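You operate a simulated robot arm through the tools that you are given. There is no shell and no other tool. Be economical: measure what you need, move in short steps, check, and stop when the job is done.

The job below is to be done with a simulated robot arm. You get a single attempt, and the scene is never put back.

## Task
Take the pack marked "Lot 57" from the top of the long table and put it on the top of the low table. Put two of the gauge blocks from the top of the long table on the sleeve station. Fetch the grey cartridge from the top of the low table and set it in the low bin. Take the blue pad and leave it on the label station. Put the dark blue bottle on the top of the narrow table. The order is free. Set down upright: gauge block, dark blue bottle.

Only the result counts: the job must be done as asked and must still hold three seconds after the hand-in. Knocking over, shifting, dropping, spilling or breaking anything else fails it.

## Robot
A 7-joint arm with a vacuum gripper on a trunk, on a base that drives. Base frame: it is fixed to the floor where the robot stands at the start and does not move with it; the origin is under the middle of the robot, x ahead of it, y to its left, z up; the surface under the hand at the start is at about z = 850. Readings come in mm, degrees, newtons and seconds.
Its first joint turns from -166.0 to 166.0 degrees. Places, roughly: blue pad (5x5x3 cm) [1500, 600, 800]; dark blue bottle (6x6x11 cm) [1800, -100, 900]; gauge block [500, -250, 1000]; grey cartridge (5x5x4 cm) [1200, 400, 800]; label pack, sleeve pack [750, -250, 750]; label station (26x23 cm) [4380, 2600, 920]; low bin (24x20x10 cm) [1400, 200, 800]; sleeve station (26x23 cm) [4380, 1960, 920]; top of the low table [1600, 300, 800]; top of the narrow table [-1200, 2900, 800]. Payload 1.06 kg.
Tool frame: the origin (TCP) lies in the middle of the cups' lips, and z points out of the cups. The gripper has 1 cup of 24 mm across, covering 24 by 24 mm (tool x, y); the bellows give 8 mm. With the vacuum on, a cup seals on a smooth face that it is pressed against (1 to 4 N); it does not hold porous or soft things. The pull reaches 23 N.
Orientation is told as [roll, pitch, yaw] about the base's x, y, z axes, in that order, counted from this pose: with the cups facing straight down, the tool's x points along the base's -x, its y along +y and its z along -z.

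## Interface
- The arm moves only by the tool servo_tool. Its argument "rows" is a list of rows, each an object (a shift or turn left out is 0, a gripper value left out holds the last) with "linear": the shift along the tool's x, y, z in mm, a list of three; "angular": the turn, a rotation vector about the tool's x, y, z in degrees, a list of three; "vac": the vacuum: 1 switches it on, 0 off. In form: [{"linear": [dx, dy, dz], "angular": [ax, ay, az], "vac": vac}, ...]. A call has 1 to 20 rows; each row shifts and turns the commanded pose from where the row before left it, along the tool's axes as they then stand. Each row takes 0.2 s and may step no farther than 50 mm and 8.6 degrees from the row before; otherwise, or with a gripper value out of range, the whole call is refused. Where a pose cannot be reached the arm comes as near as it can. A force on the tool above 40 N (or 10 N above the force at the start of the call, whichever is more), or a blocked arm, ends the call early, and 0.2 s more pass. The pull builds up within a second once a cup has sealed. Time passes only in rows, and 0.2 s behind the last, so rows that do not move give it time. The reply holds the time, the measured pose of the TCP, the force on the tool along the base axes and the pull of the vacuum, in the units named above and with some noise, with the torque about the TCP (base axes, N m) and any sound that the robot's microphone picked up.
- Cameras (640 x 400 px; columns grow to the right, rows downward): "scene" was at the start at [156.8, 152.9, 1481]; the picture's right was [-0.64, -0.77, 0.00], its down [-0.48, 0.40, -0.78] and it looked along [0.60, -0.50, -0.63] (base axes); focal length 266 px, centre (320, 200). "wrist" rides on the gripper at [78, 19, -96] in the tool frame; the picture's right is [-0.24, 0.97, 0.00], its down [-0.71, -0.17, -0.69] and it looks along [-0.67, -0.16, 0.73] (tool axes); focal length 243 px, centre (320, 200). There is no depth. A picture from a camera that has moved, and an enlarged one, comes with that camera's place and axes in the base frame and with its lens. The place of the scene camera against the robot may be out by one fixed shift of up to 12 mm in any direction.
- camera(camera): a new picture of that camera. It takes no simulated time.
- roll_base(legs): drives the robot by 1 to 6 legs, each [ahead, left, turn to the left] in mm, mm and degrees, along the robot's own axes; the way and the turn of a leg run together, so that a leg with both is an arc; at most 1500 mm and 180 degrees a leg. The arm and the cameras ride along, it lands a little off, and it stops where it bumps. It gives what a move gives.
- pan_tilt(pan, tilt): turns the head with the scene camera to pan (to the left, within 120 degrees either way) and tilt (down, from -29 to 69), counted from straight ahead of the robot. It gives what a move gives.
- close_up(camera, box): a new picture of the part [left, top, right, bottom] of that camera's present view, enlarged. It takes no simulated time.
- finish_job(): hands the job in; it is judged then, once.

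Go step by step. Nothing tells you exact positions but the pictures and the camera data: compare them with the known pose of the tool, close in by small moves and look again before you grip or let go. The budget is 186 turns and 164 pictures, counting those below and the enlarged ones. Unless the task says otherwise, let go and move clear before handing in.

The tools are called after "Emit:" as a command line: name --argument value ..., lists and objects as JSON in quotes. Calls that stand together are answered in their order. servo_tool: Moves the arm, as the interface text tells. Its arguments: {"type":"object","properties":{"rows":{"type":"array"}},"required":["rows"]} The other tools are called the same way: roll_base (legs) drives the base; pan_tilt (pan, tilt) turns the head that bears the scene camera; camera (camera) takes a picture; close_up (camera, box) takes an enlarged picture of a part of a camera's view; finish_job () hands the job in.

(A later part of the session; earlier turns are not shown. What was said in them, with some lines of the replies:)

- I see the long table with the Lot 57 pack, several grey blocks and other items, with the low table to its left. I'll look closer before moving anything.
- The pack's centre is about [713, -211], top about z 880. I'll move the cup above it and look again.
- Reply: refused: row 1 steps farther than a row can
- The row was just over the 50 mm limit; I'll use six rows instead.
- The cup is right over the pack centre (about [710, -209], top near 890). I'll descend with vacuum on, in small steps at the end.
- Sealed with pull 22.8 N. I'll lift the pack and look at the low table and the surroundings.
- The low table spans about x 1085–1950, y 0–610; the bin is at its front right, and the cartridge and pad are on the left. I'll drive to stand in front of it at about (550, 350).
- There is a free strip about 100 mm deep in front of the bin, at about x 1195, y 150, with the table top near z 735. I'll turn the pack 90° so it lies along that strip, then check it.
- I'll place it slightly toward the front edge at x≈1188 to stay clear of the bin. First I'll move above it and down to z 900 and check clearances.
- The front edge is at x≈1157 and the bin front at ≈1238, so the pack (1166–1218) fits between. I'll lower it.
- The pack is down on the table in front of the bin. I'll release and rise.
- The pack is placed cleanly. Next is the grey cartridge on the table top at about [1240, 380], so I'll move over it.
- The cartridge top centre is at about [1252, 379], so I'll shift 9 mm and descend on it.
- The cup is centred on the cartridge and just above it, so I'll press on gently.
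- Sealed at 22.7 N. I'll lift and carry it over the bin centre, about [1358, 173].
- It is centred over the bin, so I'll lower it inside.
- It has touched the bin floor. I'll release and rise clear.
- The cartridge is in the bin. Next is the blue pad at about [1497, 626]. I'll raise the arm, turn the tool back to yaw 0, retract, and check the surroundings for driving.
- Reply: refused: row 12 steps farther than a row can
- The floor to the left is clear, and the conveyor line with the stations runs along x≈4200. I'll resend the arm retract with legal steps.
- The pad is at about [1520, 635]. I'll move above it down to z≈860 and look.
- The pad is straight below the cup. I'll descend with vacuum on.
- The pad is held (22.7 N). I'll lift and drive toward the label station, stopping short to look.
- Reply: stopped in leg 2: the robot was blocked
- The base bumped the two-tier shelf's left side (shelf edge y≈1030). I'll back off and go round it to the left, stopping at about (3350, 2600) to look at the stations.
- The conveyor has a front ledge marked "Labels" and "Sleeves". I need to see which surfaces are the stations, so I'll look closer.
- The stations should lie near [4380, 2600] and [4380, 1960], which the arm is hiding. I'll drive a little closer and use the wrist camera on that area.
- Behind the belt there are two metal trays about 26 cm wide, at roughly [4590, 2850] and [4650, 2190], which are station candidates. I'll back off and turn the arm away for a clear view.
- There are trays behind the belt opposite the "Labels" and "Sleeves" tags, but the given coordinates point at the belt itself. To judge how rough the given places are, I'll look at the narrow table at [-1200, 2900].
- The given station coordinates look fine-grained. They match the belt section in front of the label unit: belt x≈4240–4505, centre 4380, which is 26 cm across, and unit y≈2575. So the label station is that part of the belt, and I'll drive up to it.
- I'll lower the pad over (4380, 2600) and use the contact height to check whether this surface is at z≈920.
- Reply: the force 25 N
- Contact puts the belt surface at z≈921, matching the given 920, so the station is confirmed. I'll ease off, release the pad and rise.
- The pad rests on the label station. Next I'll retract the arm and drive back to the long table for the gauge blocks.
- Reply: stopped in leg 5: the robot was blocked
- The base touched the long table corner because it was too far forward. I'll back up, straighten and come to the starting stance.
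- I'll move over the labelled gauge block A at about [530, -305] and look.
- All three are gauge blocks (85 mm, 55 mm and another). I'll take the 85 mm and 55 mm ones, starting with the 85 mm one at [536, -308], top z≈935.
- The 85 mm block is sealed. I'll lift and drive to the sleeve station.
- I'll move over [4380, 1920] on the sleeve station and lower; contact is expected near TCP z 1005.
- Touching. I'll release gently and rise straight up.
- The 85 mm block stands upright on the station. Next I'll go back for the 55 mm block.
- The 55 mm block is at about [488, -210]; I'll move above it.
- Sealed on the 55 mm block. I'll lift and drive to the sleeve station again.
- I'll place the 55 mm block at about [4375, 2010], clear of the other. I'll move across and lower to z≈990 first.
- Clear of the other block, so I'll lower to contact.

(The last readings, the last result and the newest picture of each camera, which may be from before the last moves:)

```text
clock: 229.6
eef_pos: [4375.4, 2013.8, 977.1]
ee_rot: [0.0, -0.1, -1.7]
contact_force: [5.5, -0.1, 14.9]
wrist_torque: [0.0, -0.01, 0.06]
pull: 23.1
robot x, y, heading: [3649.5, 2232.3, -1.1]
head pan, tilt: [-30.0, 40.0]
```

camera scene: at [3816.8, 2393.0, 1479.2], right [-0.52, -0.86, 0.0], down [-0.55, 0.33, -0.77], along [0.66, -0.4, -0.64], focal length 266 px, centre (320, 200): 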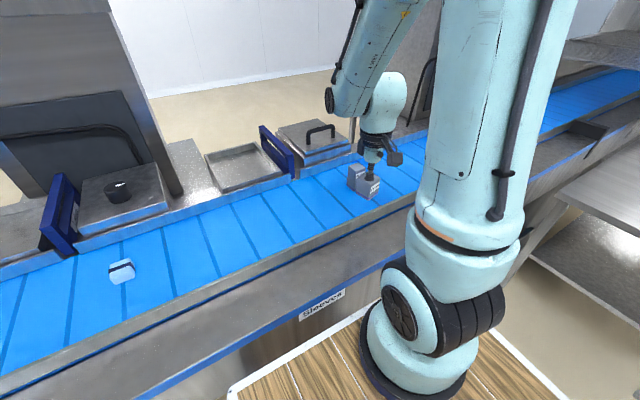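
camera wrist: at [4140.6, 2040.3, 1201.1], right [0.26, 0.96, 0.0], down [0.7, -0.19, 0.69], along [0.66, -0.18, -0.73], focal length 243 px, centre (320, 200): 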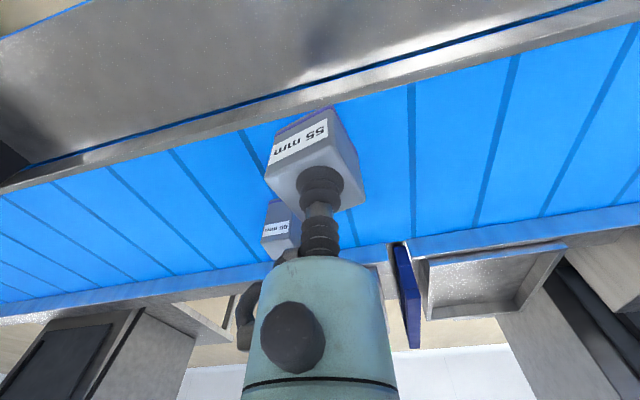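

Emit:
servo_tool --rows '[{"linear": [0, 0, -1.5]}, {"vac": 0}, {}, {}, {"linear": [0, 0, -3]}, {"linear": [0, 0, -10]}, {"linear": [0, 0, -45]}, {"linear": [0, 0, -50]}, {"linear": [0, 0, -45]}, {}]'

Emit:
camera --camera "wrist"

Emit:
close_up --camera "scene" --box '[80, 100, 440, 300]'

```text
clock: 231.8
eef_pos: [4375.0, 2009.5, 1134.2]
ee_rot: [0.0, 0.1, -1.6]
contact_force: [0.4, -0.2, -0.1]
wrist_torque: [-0.01, 0.0, 0.01]
pull: 0.0
robot x, y, heading: [3648.6, 2232.0, -1.1]
head pan, tilt: [-30.0, 40.0]
```

```text
89 pictures are left
camera wrist: at [4297.1, 2033.5, 1229.5], right [0.26, 0.96, 0.0], down [0.7, -0.19, 0.68], along [0.66, -0.18, -0.73], focal length 243 px, centre (320, 200)
```

wrist: 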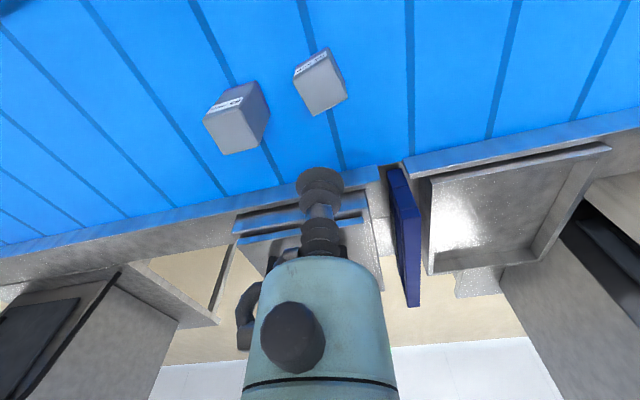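

```text
1.78 times, centred on (260, 200) of scene
camera zoom: at [3816.9, 2393.0, 1479.2], right [-0.52, -0.86, 0.0], down [-0.55, 0.33, -0.77], along [0.66, -0.4, -0.64], focal length 472 px, centre (427, 200)
```

zoom: 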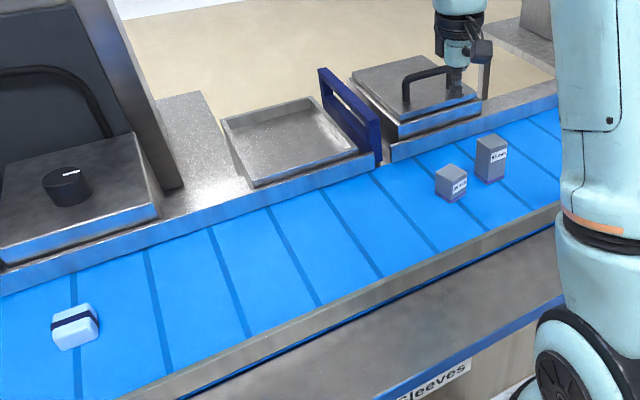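

All good at the conveyor. Now the dark blue bottle near [1800, -145]: I'll approach it from the far (east) end of the long table, stopping first for a look.

Emit:
servo_tool --rows '[{"linear": [45, 0, 0]}, {"linear": [45, 0, 0]}, {"linear": [40, 40, 0]}, {"linear": [0, 50, 0]}, {"linear": [0, 50, 0]}, {"linear": [0, 40, 0]}, {}]'

Emit:
roll_base --legs '[[-650, 0, 1.1], [0, 0, 180], [400, 930, 0]]'

Emit:
pan_tilt --pan 60 --tilt 35

Emit:
camera --camera "scene"

```text
refused: row 3 steps farther than a row can; nothing moved
```

```text
clock: 247.6
eef_pos: [1848.6, 1539.6, 1132.5]
ee_rot: [0.0, 0.1, 178.0]
contact_force: [0.9, -0.1, 0.0]
wrist_torque: [0.03, -0.01, -0.03]
pull: 0.0
robot x, y, heading: [2576.4, 1312.5, 178.8]
head pan, tilt: [-30.0, 40.0]
```

```text
clock: 249.2
eef_pos: [1846.6, 1539.9, 1133.7]
ee_rot: [0.0, 0.1, 177.9]
contact_force: [-0.5, 0.0, 0.0]
wrist_torque: [0.01, -0.01, 0.0]
pull: 0.1
robot x, y, heading: [2568.6, 1317.7, 178.6]
head pan, tilt: [60.0, 35.0]
```

```text
87 pictures are left
camera scene: at [2411.0, 1031.9, 1486.8], right [-0.85, 0.52, 0.0], down [0.3, 0.49, -0.82], along [-0.43, -0.7, -0.57], focal length 266 px, centre (320, 200)
```

scene: 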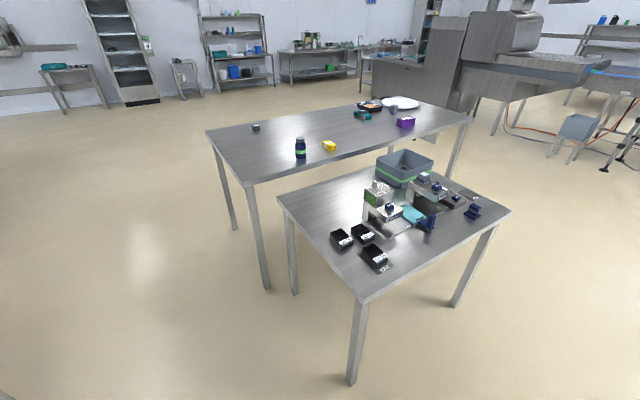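

The east end of the long table (x≈2140) is clear and the bottle stands at about [1811, -153]. I'll drive down to face it.

Emit:
roll_base --legs '[[-45, 0, 1.3], [0, 1440, 0]]'

Emit:
pan_tilt --pan -5 --tilt 40

Emit:
camera --camera "scene"

Emit:
camera --camera "wrist"

```text
clock: 256.8
eef_pos: [1877.3, 101.3, 1132.7]
ee_rot: [0.0, 0.0, 178.4]
contact_force: [0.4, -0.8, 0.6]
wrist_torque: [-0.02, 0.0, 0.0]
pull: 0.0
robot x, y, heading: [2603.4, -113.0, 179.0]
head pan, tilt: [60.0, 35.0]
```

```text
clock: 258.2
eef_pos: [1877.6, 100.1, 1133.7]
ee_rot: [0.0, -0.1, 178.5]
contact_force: [0.6, -0.8, 0.5]
wrist_torque: [0.02, 0.01, -0.01]
pull: 0.0
robot x, y, heading: [2603.4, -120.0, 178.9]
head pan, tilt: [-5.0, 40.0]
```

```text
86 pictures are left
camera scene: at [2405.7, -318.7, 1479.2], right [0.1, 0.99, 0.0], down [0.64, -0.07, -0.77], along [-0.76, 0.08, -0.64], focal length 266 px, centre (320, 200)
```

scene: 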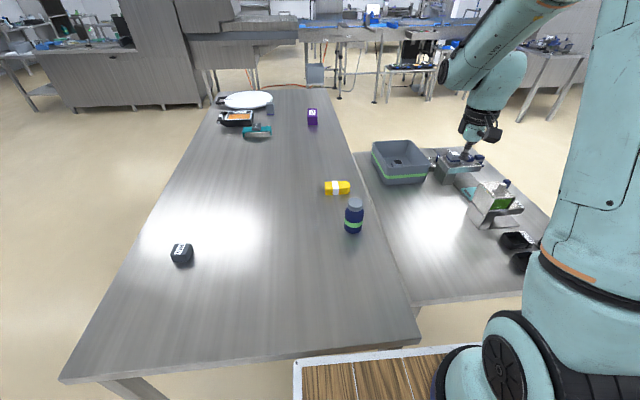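

```text
85 pictures are left
camera wrist: at [1955.3, 81.4, 1229.2], right [-0.26, -0.97, 0.0], down [-0.7, 0.19, 0.69], along [-0.66, 0.18, -0.73], focal length 243 px, centre (320, 200)
```

wrist: 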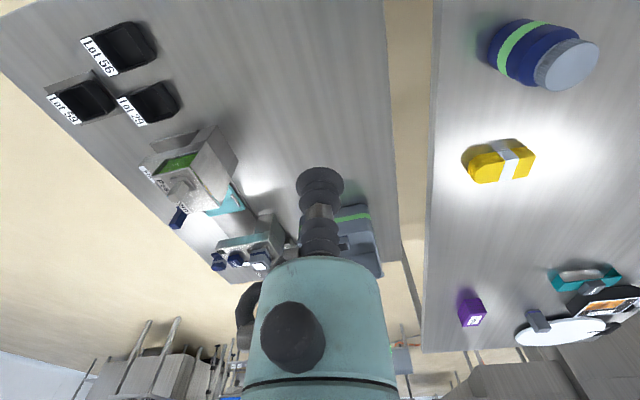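

The bottle cap is at about [1815, -146], top z≈960. I'll move above it.

Emit:
servo_tool --rows '[{"linear": [-9.3, 41.3, 12]}, {"linear": [-9.3, 41.3, 12]}, {"linear": [-9.3, 41.3, 12]}, {"linear": [-9.3, 41.3, 12]}, {"linear": [-9.3, 41.3, 12]}, {"linear": [-9.3, 41.3, 12]}, {}]'

Emit:
close_up --camera "wrist" --box '[220, 0, 440, 220]'

```text
clock: 259.8
eef_pos: [1813.2, -144.0, 1060.3]
ee_rot: [0.0, 0.0, 178.4]
contact_force: [-0.4, -0.5, 0.6]
wrist_torque: [-0.01, 0.0, 0.02]
pull: 0.0
robot x, y, heading: [2604.8, -119.5, 178.8]
head pan, tilt: [-5.0, 40.0]
```

```text
1.82 times, centred on (330, 110) of wrist
camera zoom: at [1891.5, -163.6, 1155.1], right [-0.26, -0.97, 0.0], down [-0.7, 0.19, 0.69], along [-0.66, 0.18, -0.73], focal length 441 px, centre (302, 364)
```

zoom: 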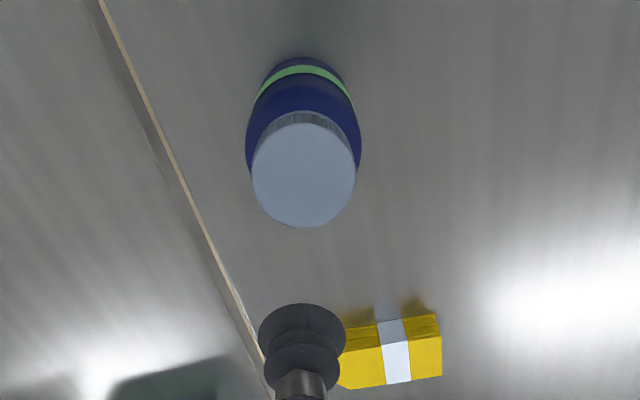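

The cap is wide and flat, with its centre at [1823, -146]. I'll descend on it.

Emit:
servo_tool --rows '[{"linear": [10, 1, 40]}, {"linear": [0, 0, 40]}, {"linear": [0, 0, 10], "vac": 1}, {"linear": [0, 0, 5]}, {"linear": [0, 0, 3]}, {}]'

Emit:
close_up --camera "wrist" --box '[240, 60, 420, 240]'

```text
clock: 261.2
eef_pos: [1826.0, -145.6, 964.6]
ee_rot: [-0.1, 0.0, 178.5]
contact_force: [0.1, -0.3, 0.0]
wrist_torque: [0.0, 0.02, 0.01]
pull: 0.2
robot x, y, heading: [2604.3, -116.6, 178.9]
head pan, tilt: [-5.0, 40.0]
```

```text
2.22 times, centred on (330, 150) of wrist
camera zoom: at [1903.6, -165.1, 1059.5], right [-0.26, -0.97, 0.0], down [-0.7, 0.19, 0.69], along [-0.66, 0.18, -0.73], focal length 539 px, centre (298, 311)
```

zoom: 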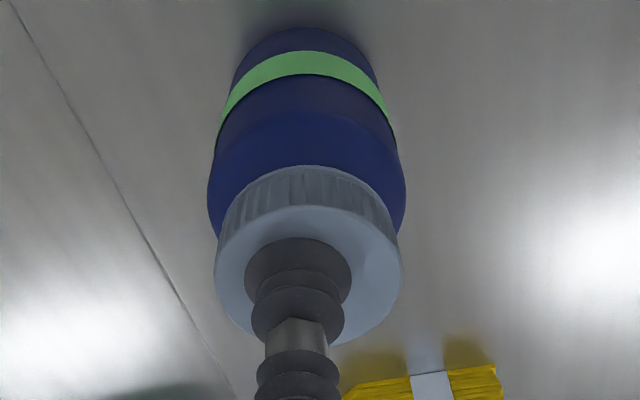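

Emit:
servo_tool --rows '[{"linear": [-2, 2, 2]}, {"linear": [0, 0, 2]}, {"linear": [0, 0, 2]}, {}, {}]'

```text
clock: 262.4
eef_pos: [1822.3, -148.0, 958.6]
ee_rot: [0.0, 0.0, 178.6]
contact_force: [2.7, 0.3, 9.5]
wrist_torque: [0.02, 0.0, -0.04]
pull: 22.8
robot x, y, heading: [2605.0, -121.5, 178.9]
head pan, tilt: [-5.0, 40.0]
```

The bottle is held. I'll lift gently, retract, and drive toward the narrow table.

Emit:
servo_tool --rows '[{"linear": [0, 0, -5]}, {"linear": [0, 0, -15]}, {"linear": [0, 0, -30]}, {"linear": [0, 0, -40]}, {"linear": [0, 0, -40]}, {"linear": [0, 0, -40]}, {"linear": [30, 0, -10]}, {"linear": [40, 0, 0]}, {"linear": [40, 0, 0]}, {"linear": [40, 0, 0]}, {}]'

Emit:
camera --camera "wrist"

```text
clock: 264.8
eef_pos: [1974.7, -149.6, 1138.9]
ee_rot: [0.0, 0.0, 178.6]
contact_force: [0.3, -0.8, -2.1]
wrist_torque: [-0.03, -0.02, -0.02]
pull: 23.3
robot x, y, heading: [2605.6, -117.4, 178.9]
head pan, tilt: [-5.0, 40.0]
```

```text
82 pictures are left
camera wrist: at [2052.0, -170.7, 1234.7], right [-0.26, -0.97, 0.0], down [-0.7, 0.19, 0.68], along [-0.66, 0.18, -0.73], focal length 243 px, centre (320, 200)
```

wrist: 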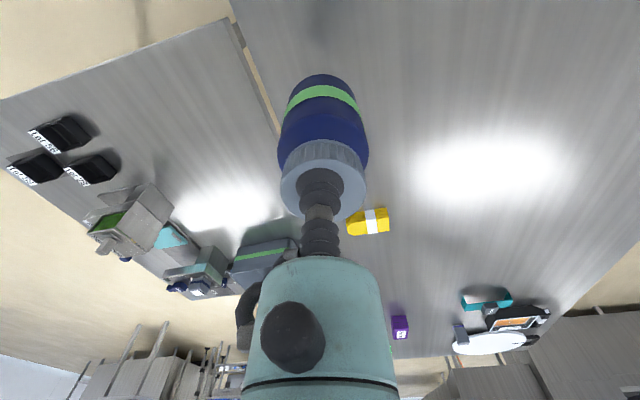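

Emit:
roll_base --legs '[[0, -1480, 0], [1200, -770, 0], [1100, -700, 0]]'

Emit:
pan_tilt --pan 0 --tilt 25

Emit:
camera --camera "scene"

```text
clock: 284.9
eef_pos: [-278.9, 2784.8, 1138.7]
ee_rot: [0.1, 0.0, 180.0]
contact_force: [0.2, 0.1, -1.7]
wrist_torque: [0.01, -0.02, 0.01]
pull: 23.2
robot x, y, heading: [348.6, 2831.8, -179.5]
head pan, tilt: [-5.0, 40.0]
```

```text
clock: 285.6
eef_pos: [-278.7, 2785.9, 1139.5]
ee_rot: [0.0, 0.1, 179.9]
contact_force: [-0.1, -0.7, -1.9]
wrist_torque: [0.0, -0.03, 0.01]
pull: 22.8
robot x, y, heading: [350.1, 2839.6, -179.7]
head pan, tilt: [0.0, 25.0]
```

```text
81 pictures are left
camera scene: at [149.5, 2621.7, 1502.5], right [-0.01, 1.0, 0.0], down [0.42, 0.0, -0.91], along [-0.91, -0.01, -0.42], focal length 266 px, centre (320, 200)
```

scene: 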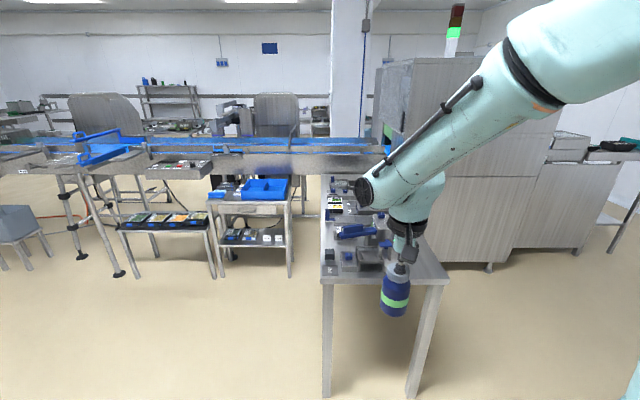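

The narrow table is ahead, front edge near x≈-670, y≈2620–3100, with items on it. I'll move closer and view its top with the wrist camera.

Emit:
roll_base --legs '[[420, 0, -0.3]]'

Emit:
pan_tilt --pan -10 --tilt 40

Emit:
camera --camera "scene"

Emit:
camera --camera "wrist"

```text
clock: 288.2
eef_pos: [-696.2, 2785.3, 1139.2]
ee_rot: [0.0, 0.0, 179.6]
contact_force: [-0.6, 1.0, -2.3]
wrist_torque: [0.0, -0.03, 0.03]
pull: 23.2
robot x, y, heading: [-66.5, 2835.3, -179.7]
head pan, tilt: [0.0, 25.0]
```

```text
clock: 289.0
eef_pos: [-696.5, 2786.3, 1139.8]
ee_rot: [0.0, 0.1, 179.8]
contact_force: [0.2, 0.6, -1.7]
wrist_torque: [0.02, -0.02, -0.02]
pull: 22.4
robot x, y, heading: [-65.8, 2832.5, -179.8]
head pan, tilt: [-10.0, 40.0]
```

```text
80 pictures are left
camera scene: at [-260.1, 2634.6, 1479.3], right [0.17, 0.99, 0.0], down [0.63, -0.11, -0.77], along [-0.76, 0.13, -0.64], focal length 266 px, centre (320, 200)
```

scene: 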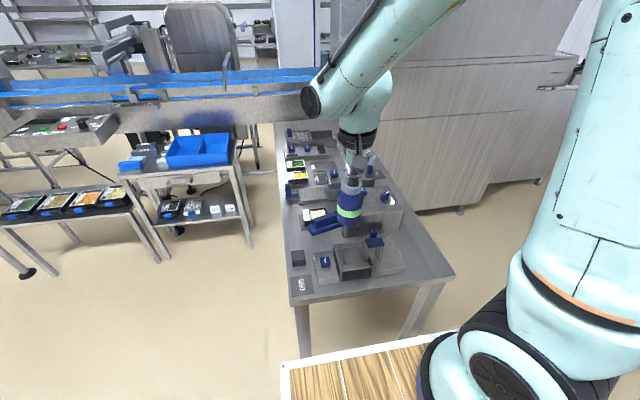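

```text
79 pictures are left
camera wrist: at [-617.8, 2767.4, 1234.7], right [-0.24, -0.97, 0.0], down [-0.71, 0.18, 0.68], along [-0.66, 0.17, -0.73], focal length 243 px, centre (320, 200)
```

wrist: 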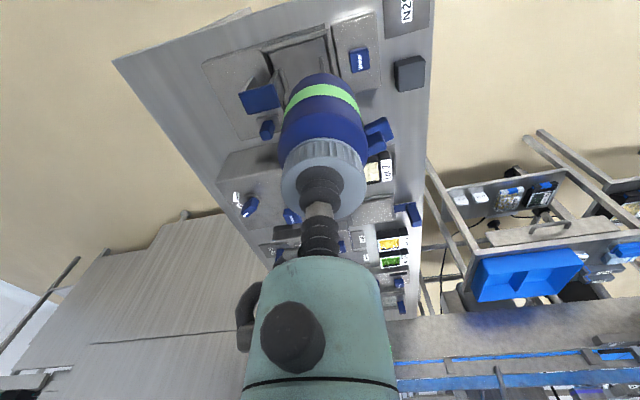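

Emit:
close_up --camera "scene" --box '[270, 170, 470, 310]'

Emit:
close_up --camera "wrist" --box '[110, 0, 450, 240]'

```text
2.86 times, centred on (370, 240) of scene
camera zoom: at [-260.1, 2634.6, 1479.3], right [0.17, 0.99, 0.0], down [0.63, -0.11, -0.77], along [-0.76, 0.13, -0.64], focal length 758 px, centre (177, 86)
```

zoom: 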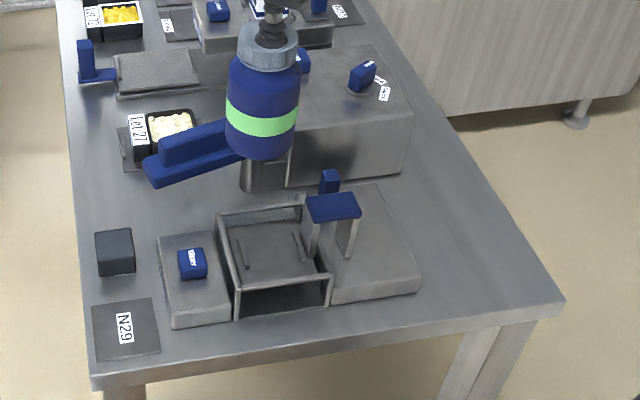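

```text
1.67 times, centred on (280, 120) of wrist
camera zoom: at [-617.8, 2767.4, 1234.7], right [-0.24, -0.97, 0.0], down [-0.71, 0.18, 0.68], along [-0.66, 0.17, -0.73], focal length 404 px, centre (387, 333)
```

zoom: 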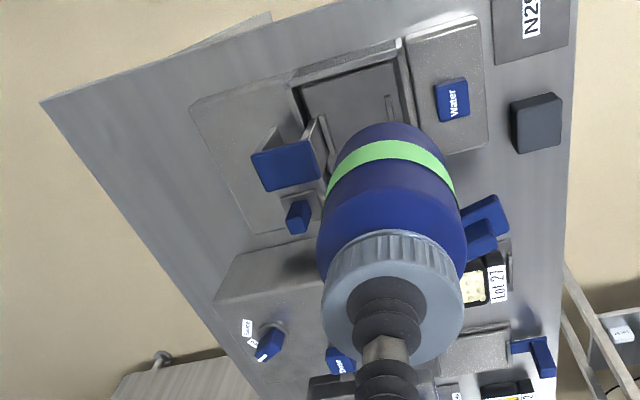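

The table top is at z≈825, with a free strip at the right front around [-730, 3028], 140 mm wide beside the fixture. I'll carry the bottle above it.

Emit:
servo_tool --rows '[{"linear": [-6, -40, 0]}, {"linear": [-6, -40, 0]}, {"linear": [-6, -40, 0]}, {"linear": [-6, -40, 0]}, {"linear": [-5, -40, 0]}, {"linear": [-5, -42, 0]}, {"linear": [0, 0, 40]}, {"linear": [0, 0, 40]}, {}]'

Emit:
camera --camera "wrist"

Emit:
close_up --camera "scene" --box '[300, 140, 500, 310]'

```text
clock: 291.0
eef_pos: [-728.0, 3030.2, 1059.6]
ee_rot: [0.0, 0.0, 179.7]
contact_force: [0.2, -0.5, -1.9]
wrist_torque: [0.0, -0.01, 0.02]
pull: 22.3
robot x, y, heading: [-66.3, 2833.7, -179.9]
head pan, tilt: [-10.0, 40.0]
```

```text
76 pictures are left
camera wrist: at [-649.5, 3011.0, 1154.0], right [-0.24, -0.97, 0.0], down [-0.71, 0.18, 0.68], along [-0.66, 0.17, -0.73], focal length 243 px, centre (320, 200)
```

wrist: 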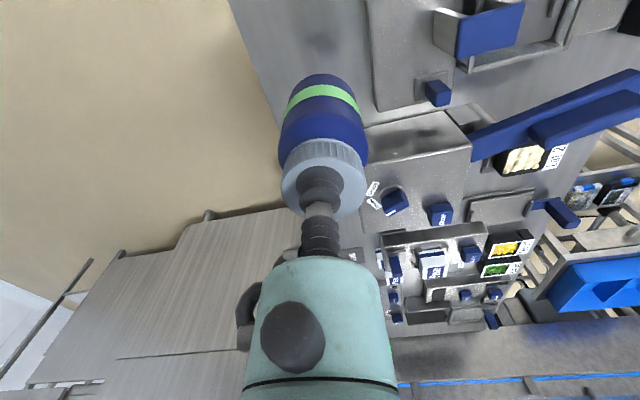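

```text
2.35 times, centred on (400, 225) of scene
camera zoom: at [-259.9, 2634.6, 1479.2], right [0.17, 0.99, 0.0], down [0.63, -0.11, -0.77], along [-0.75, 0.13, -0.64], focal length 625 px, centre (132, 141)
```

zoom: 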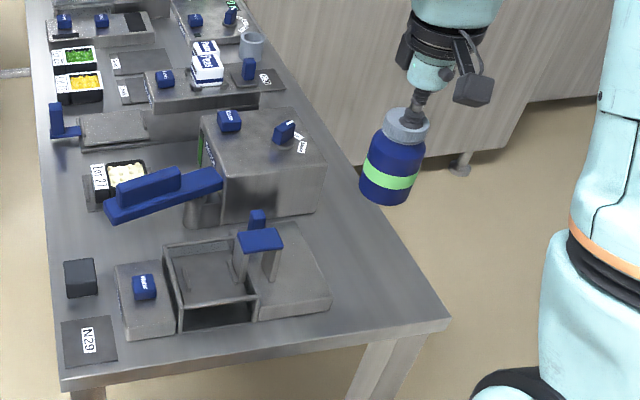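

Edge at y≈3104, fixture at y≈2970; shifting 5 mm and lowering.

Emit:
servo_tool --rows '[{"linear": [0, -5, 40]}, {"linear": [0, 0, 40]}, {"linear": [0, 0, 25]}, {"linear": [0, 0, 8]}, {}]'

Emit:
close_up --camera "scene" --box '[300, 140, 500, 310]'

Emit:
camera --camera "wrist"

```text
clock: 292.2
eef_pos: [-728.9, 3031.9, 946.2]
ee_rot: [0.0, 0.0, 179.8]
contact_force: [-0.7, 0.6, -0.7]
wrist_torque: [-0.01, -0.02, -0.01]
pull: 23.4
robot x, y, heading: [-65.8, 2831.4, -179.8]
head pan, tilt: [-10.0, 40.0]
```

```text
2.35 times, centred on (400, 225) of scene
camera zoom: at [-260.0, 2634.6, 1479.2], right [0.17, 0.99, 0.0], down [0.63, -0.11, -0.77], along [-0.75, 0.13, -0.64], focal length 625 px, centre (132, 141)
```

zoom: 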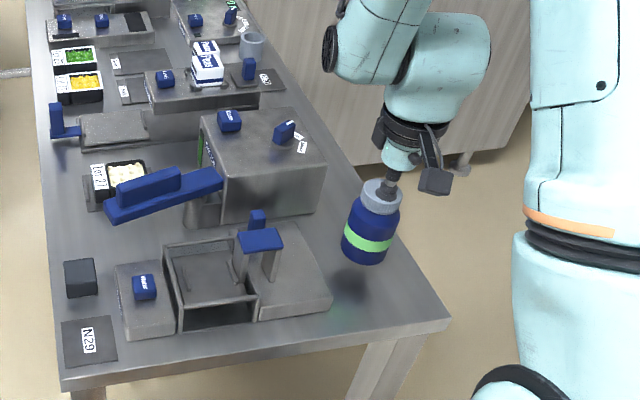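

```text
73 pictures are left
camera wrist: at [-650.8, 3013.8, 1041.6], right [-0.24, -0.97, 0.0], down [-0.71, 0.18, 0.69], along [-0.67, 0.16, -0.73], focal length 243 px, centre (320, 200)
```

wrist: 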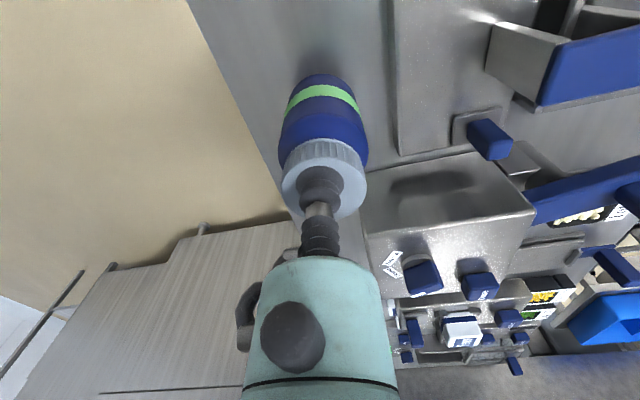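

Emit:
servo_tool --rows '[{"linear": [0, 0, 5]}, {"linear": [0, 0, 4]}, {"linear": [0, 0, 3]}, {}]'

```text
clock: 293.2
eef_pos: [-729.1, 3032.5, 933.8]
ee_rot: [0.0, 0.0, 179.7]
contact_force: [0.4, 0.1, -1.6]
wrist_torque: [0.0, 0.0, 0.01]
pull: 23.1
robot x, y, heading: [-69.5, 2831.0, -179.6]
head pan, tilt: [-10.0, 40.0]
```

Emit:
servo_tool --rows '[{"linear": [0, 0, 3]}, {"linear": [0, 0, 3]}, {"linear": [0, 0, 2]}, {}]'

Emit:
close_up --camera "scene" --box '[360, 180, 480, 290]'

```text
clock: 294.2
eef_pos: [-728.9, 3032.8, 925.6]
ee_rot: [0.1, -0.1, 179.7]
contact_force: [0.0, -0.5, -2.5]
wrist_torque: [-0.01, 0.0, -0.01]
pull: 23.1
robot x, y, heading: [-67.9, 2832.9, -179.9]
head pan, tilt: [-10.0, 40.0]
```

```text
3.64 times, centred on (420, 235) of scene
camera zoom: at [-260.0, 2634.6, 1479.2], right [0.17, 0.99, 0.0], down [0.63, -0.11, -0.77], along [-0.75, 0.13, -0.64], focal length 965 px, centre (-44, 73)
```

zoom: 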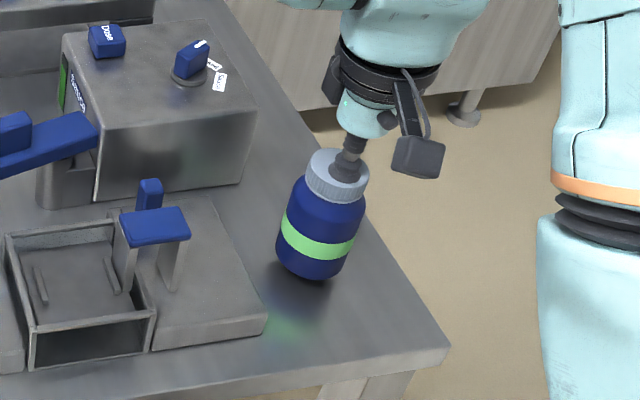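

Still a gap below the bottle, so I'll continue in small steps.

Emit:
servo_tool --rows '[{"linear": [0, 0, 3]}, {"linear": [0, 0, 3]}, {"linear": [0, 0, 3]}, {}]'

```text
clock: 295.2
eef_pos: [-728.2, 3032.1, 917.6]
ee_rot: [0.0, 0.0, 179.7]
contact_force: [1.3, -0.4, -2.6]
wrist_torque: [0.0, 0.0, 0.0]
pull: 22.8
robot x, y, heading: [-69.4, 2832.3, -179.9]
head pan, tilt: [-10.0, 40.0]
```

Emit:
servo_tool --rows '[{"linear": [0, 0, 3]}, {"linear": [0, 0, 3]}, {}]'

Emit:
close_up --camera "scene" --box '[360, 180, 480, 290]'

```text
clock: 296.0
eef_pos: [-727.7, 3032.4, 911.6]
ee_rot: [-0.1, 0.0, 179.7]
contact_force: [0.4, 0.1, -2.5]
wrist_torque: [0.02, -0.01, 0.0]
pull: 23.3
robot x, y, heading: [-68.6, 2832.5, -179.9]
head pan, tilt: [-10.0, 40.0]
```

```text
3.64 times, centred on (420, 235) of scene
camera zoom: at [-260.0, 2634.6, 1479.2], right [0.17, 0.99, 0.0], down [0.63, -0.11, -0.77], along [-0.75, 0.13, -0.64], focal length 965 px, centre (-44, 73)
```

zoom: 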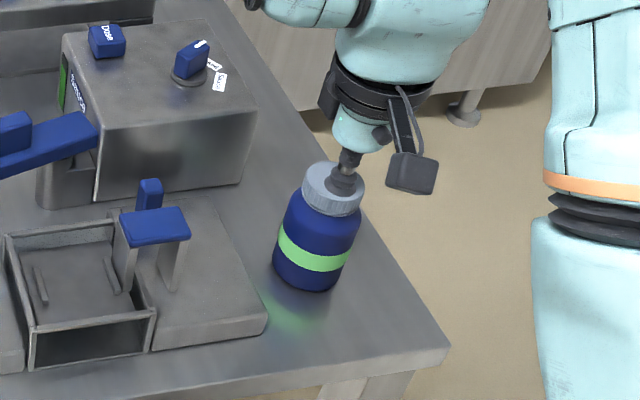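

Emit:
servo_tool --rows '[{"linear": [0, 0, 2.5]}, {"linear": [0, 0, 2.5]}, {}]'

```text
clock: 296.8
eef_pos: [-727.9, 3032.8, 906.9]
ee_rot: [0.0, 0.1, 179.7]
contact_force: [3.9, 0.6, 11.3]
wrist_torque: [-0.04, 0.04, 0.03]
pull: 23.1
robot x, y, heading: [-68.5, 2833.3, -179.7]
head pan, tilt: [-10.0, 40.0]
```

Contact: the table top is at z≈800. I'll ease off, release and rise straight.

Emit:
servo_tool --rows '[{"linear": [0, 0, -1.5]}, {"vac": 0}, {}, {}, {}, {"linear": [0, 0, -3]}, {"linear": [0, 0, -8]}, {"linear": [0, 0, -35]}, {"linear": [0, 0, -50]}, {"linear": [0, 0, -50]}, {"linear": [0, 0, -40]}, {}]'

Emit:
close_up --camera "scene" --box '[340, 160, 500, 300]'

Emit:
camera --camera "wrist"

```text
clock: 299.4
eef_pos: [-728.3, 3033.9, 1095.5]
ee_rot: [0.0, 0.0, 179.8]
contact_force: [-0.3, 0.0, -0.3]
wrist_torque: [-0.01, -0.05, 0.01]
pull: 0.0
robot x, y, heading: [-68.0, 2835.5, -179.9]
head pan, tilt: [-10.0, 40.0]
```

```text
2.86 times, centred on (420, 230) of scene
camera zoom: at [-260.1, 2634.6, 1479.2], right [0.17, 0.99, 0.0], down [0.63, -0.11, -0.77], along [-0.75, 0.13, -0.64], focal length 758 px, centre (34, 114)
```

zoom: 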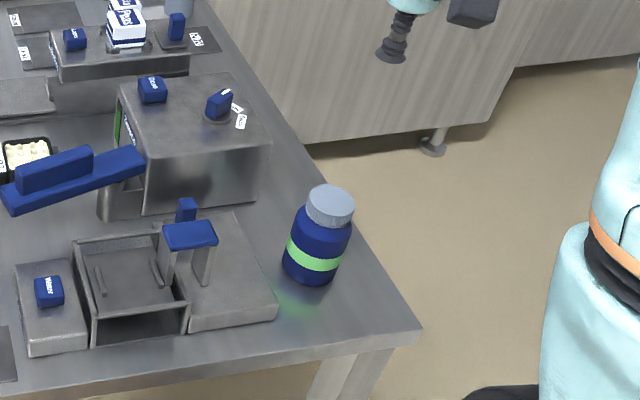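

```text
69 pictures are left
camera wrist: at [-651.1, 3016.0, 1191.1], right [-0.24, -0.97, 0.0], down [-0.71, 0.18, 0.68], along [-0.66, 0.17, -0.73], focal length 243 px, centre (320, 200)
```

wrist: 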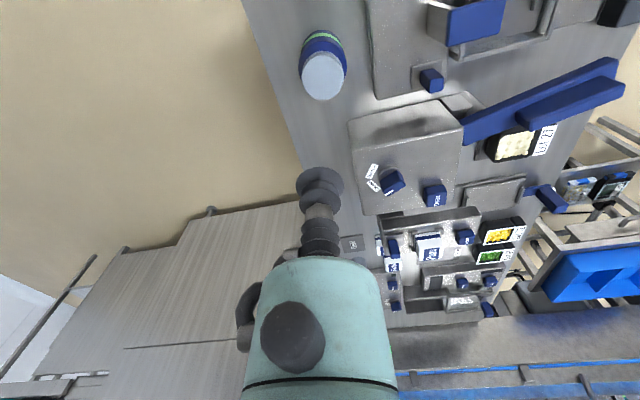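

The bottle stands upright and every item is placed, with the hand clear. I'll hand in.

Emit:
finish_job

```text
The job is handed in.
```

I placed all six items and handed the job in; the result of the check hasn't come back.

- **Lot 57 pack:** on the low table, in the strip in front of the bin.
- **Gauge blocks:** the 85 mm and 55 mm blocks are upright on the sleeve station.
- **Grey cartridge:** in the low bin.
- **Blue pad:** on the label station.
- **Dark blue bottle:** upright at the front right of the narrow table.

**Stations:** I took the label and sleeve stations to be the conveyor belt at the coordinates you gave. The belt surface measured about z 921, which matches your 920. The trays opposite the "Labels" and "Sleeves" tags sit about 250 mm away from those points.

**Bumps:** the base was stopped twice, once against the two-tier shelf and once against the long table corner. I saw nothing moved or knocked over in the pictures afterwards.
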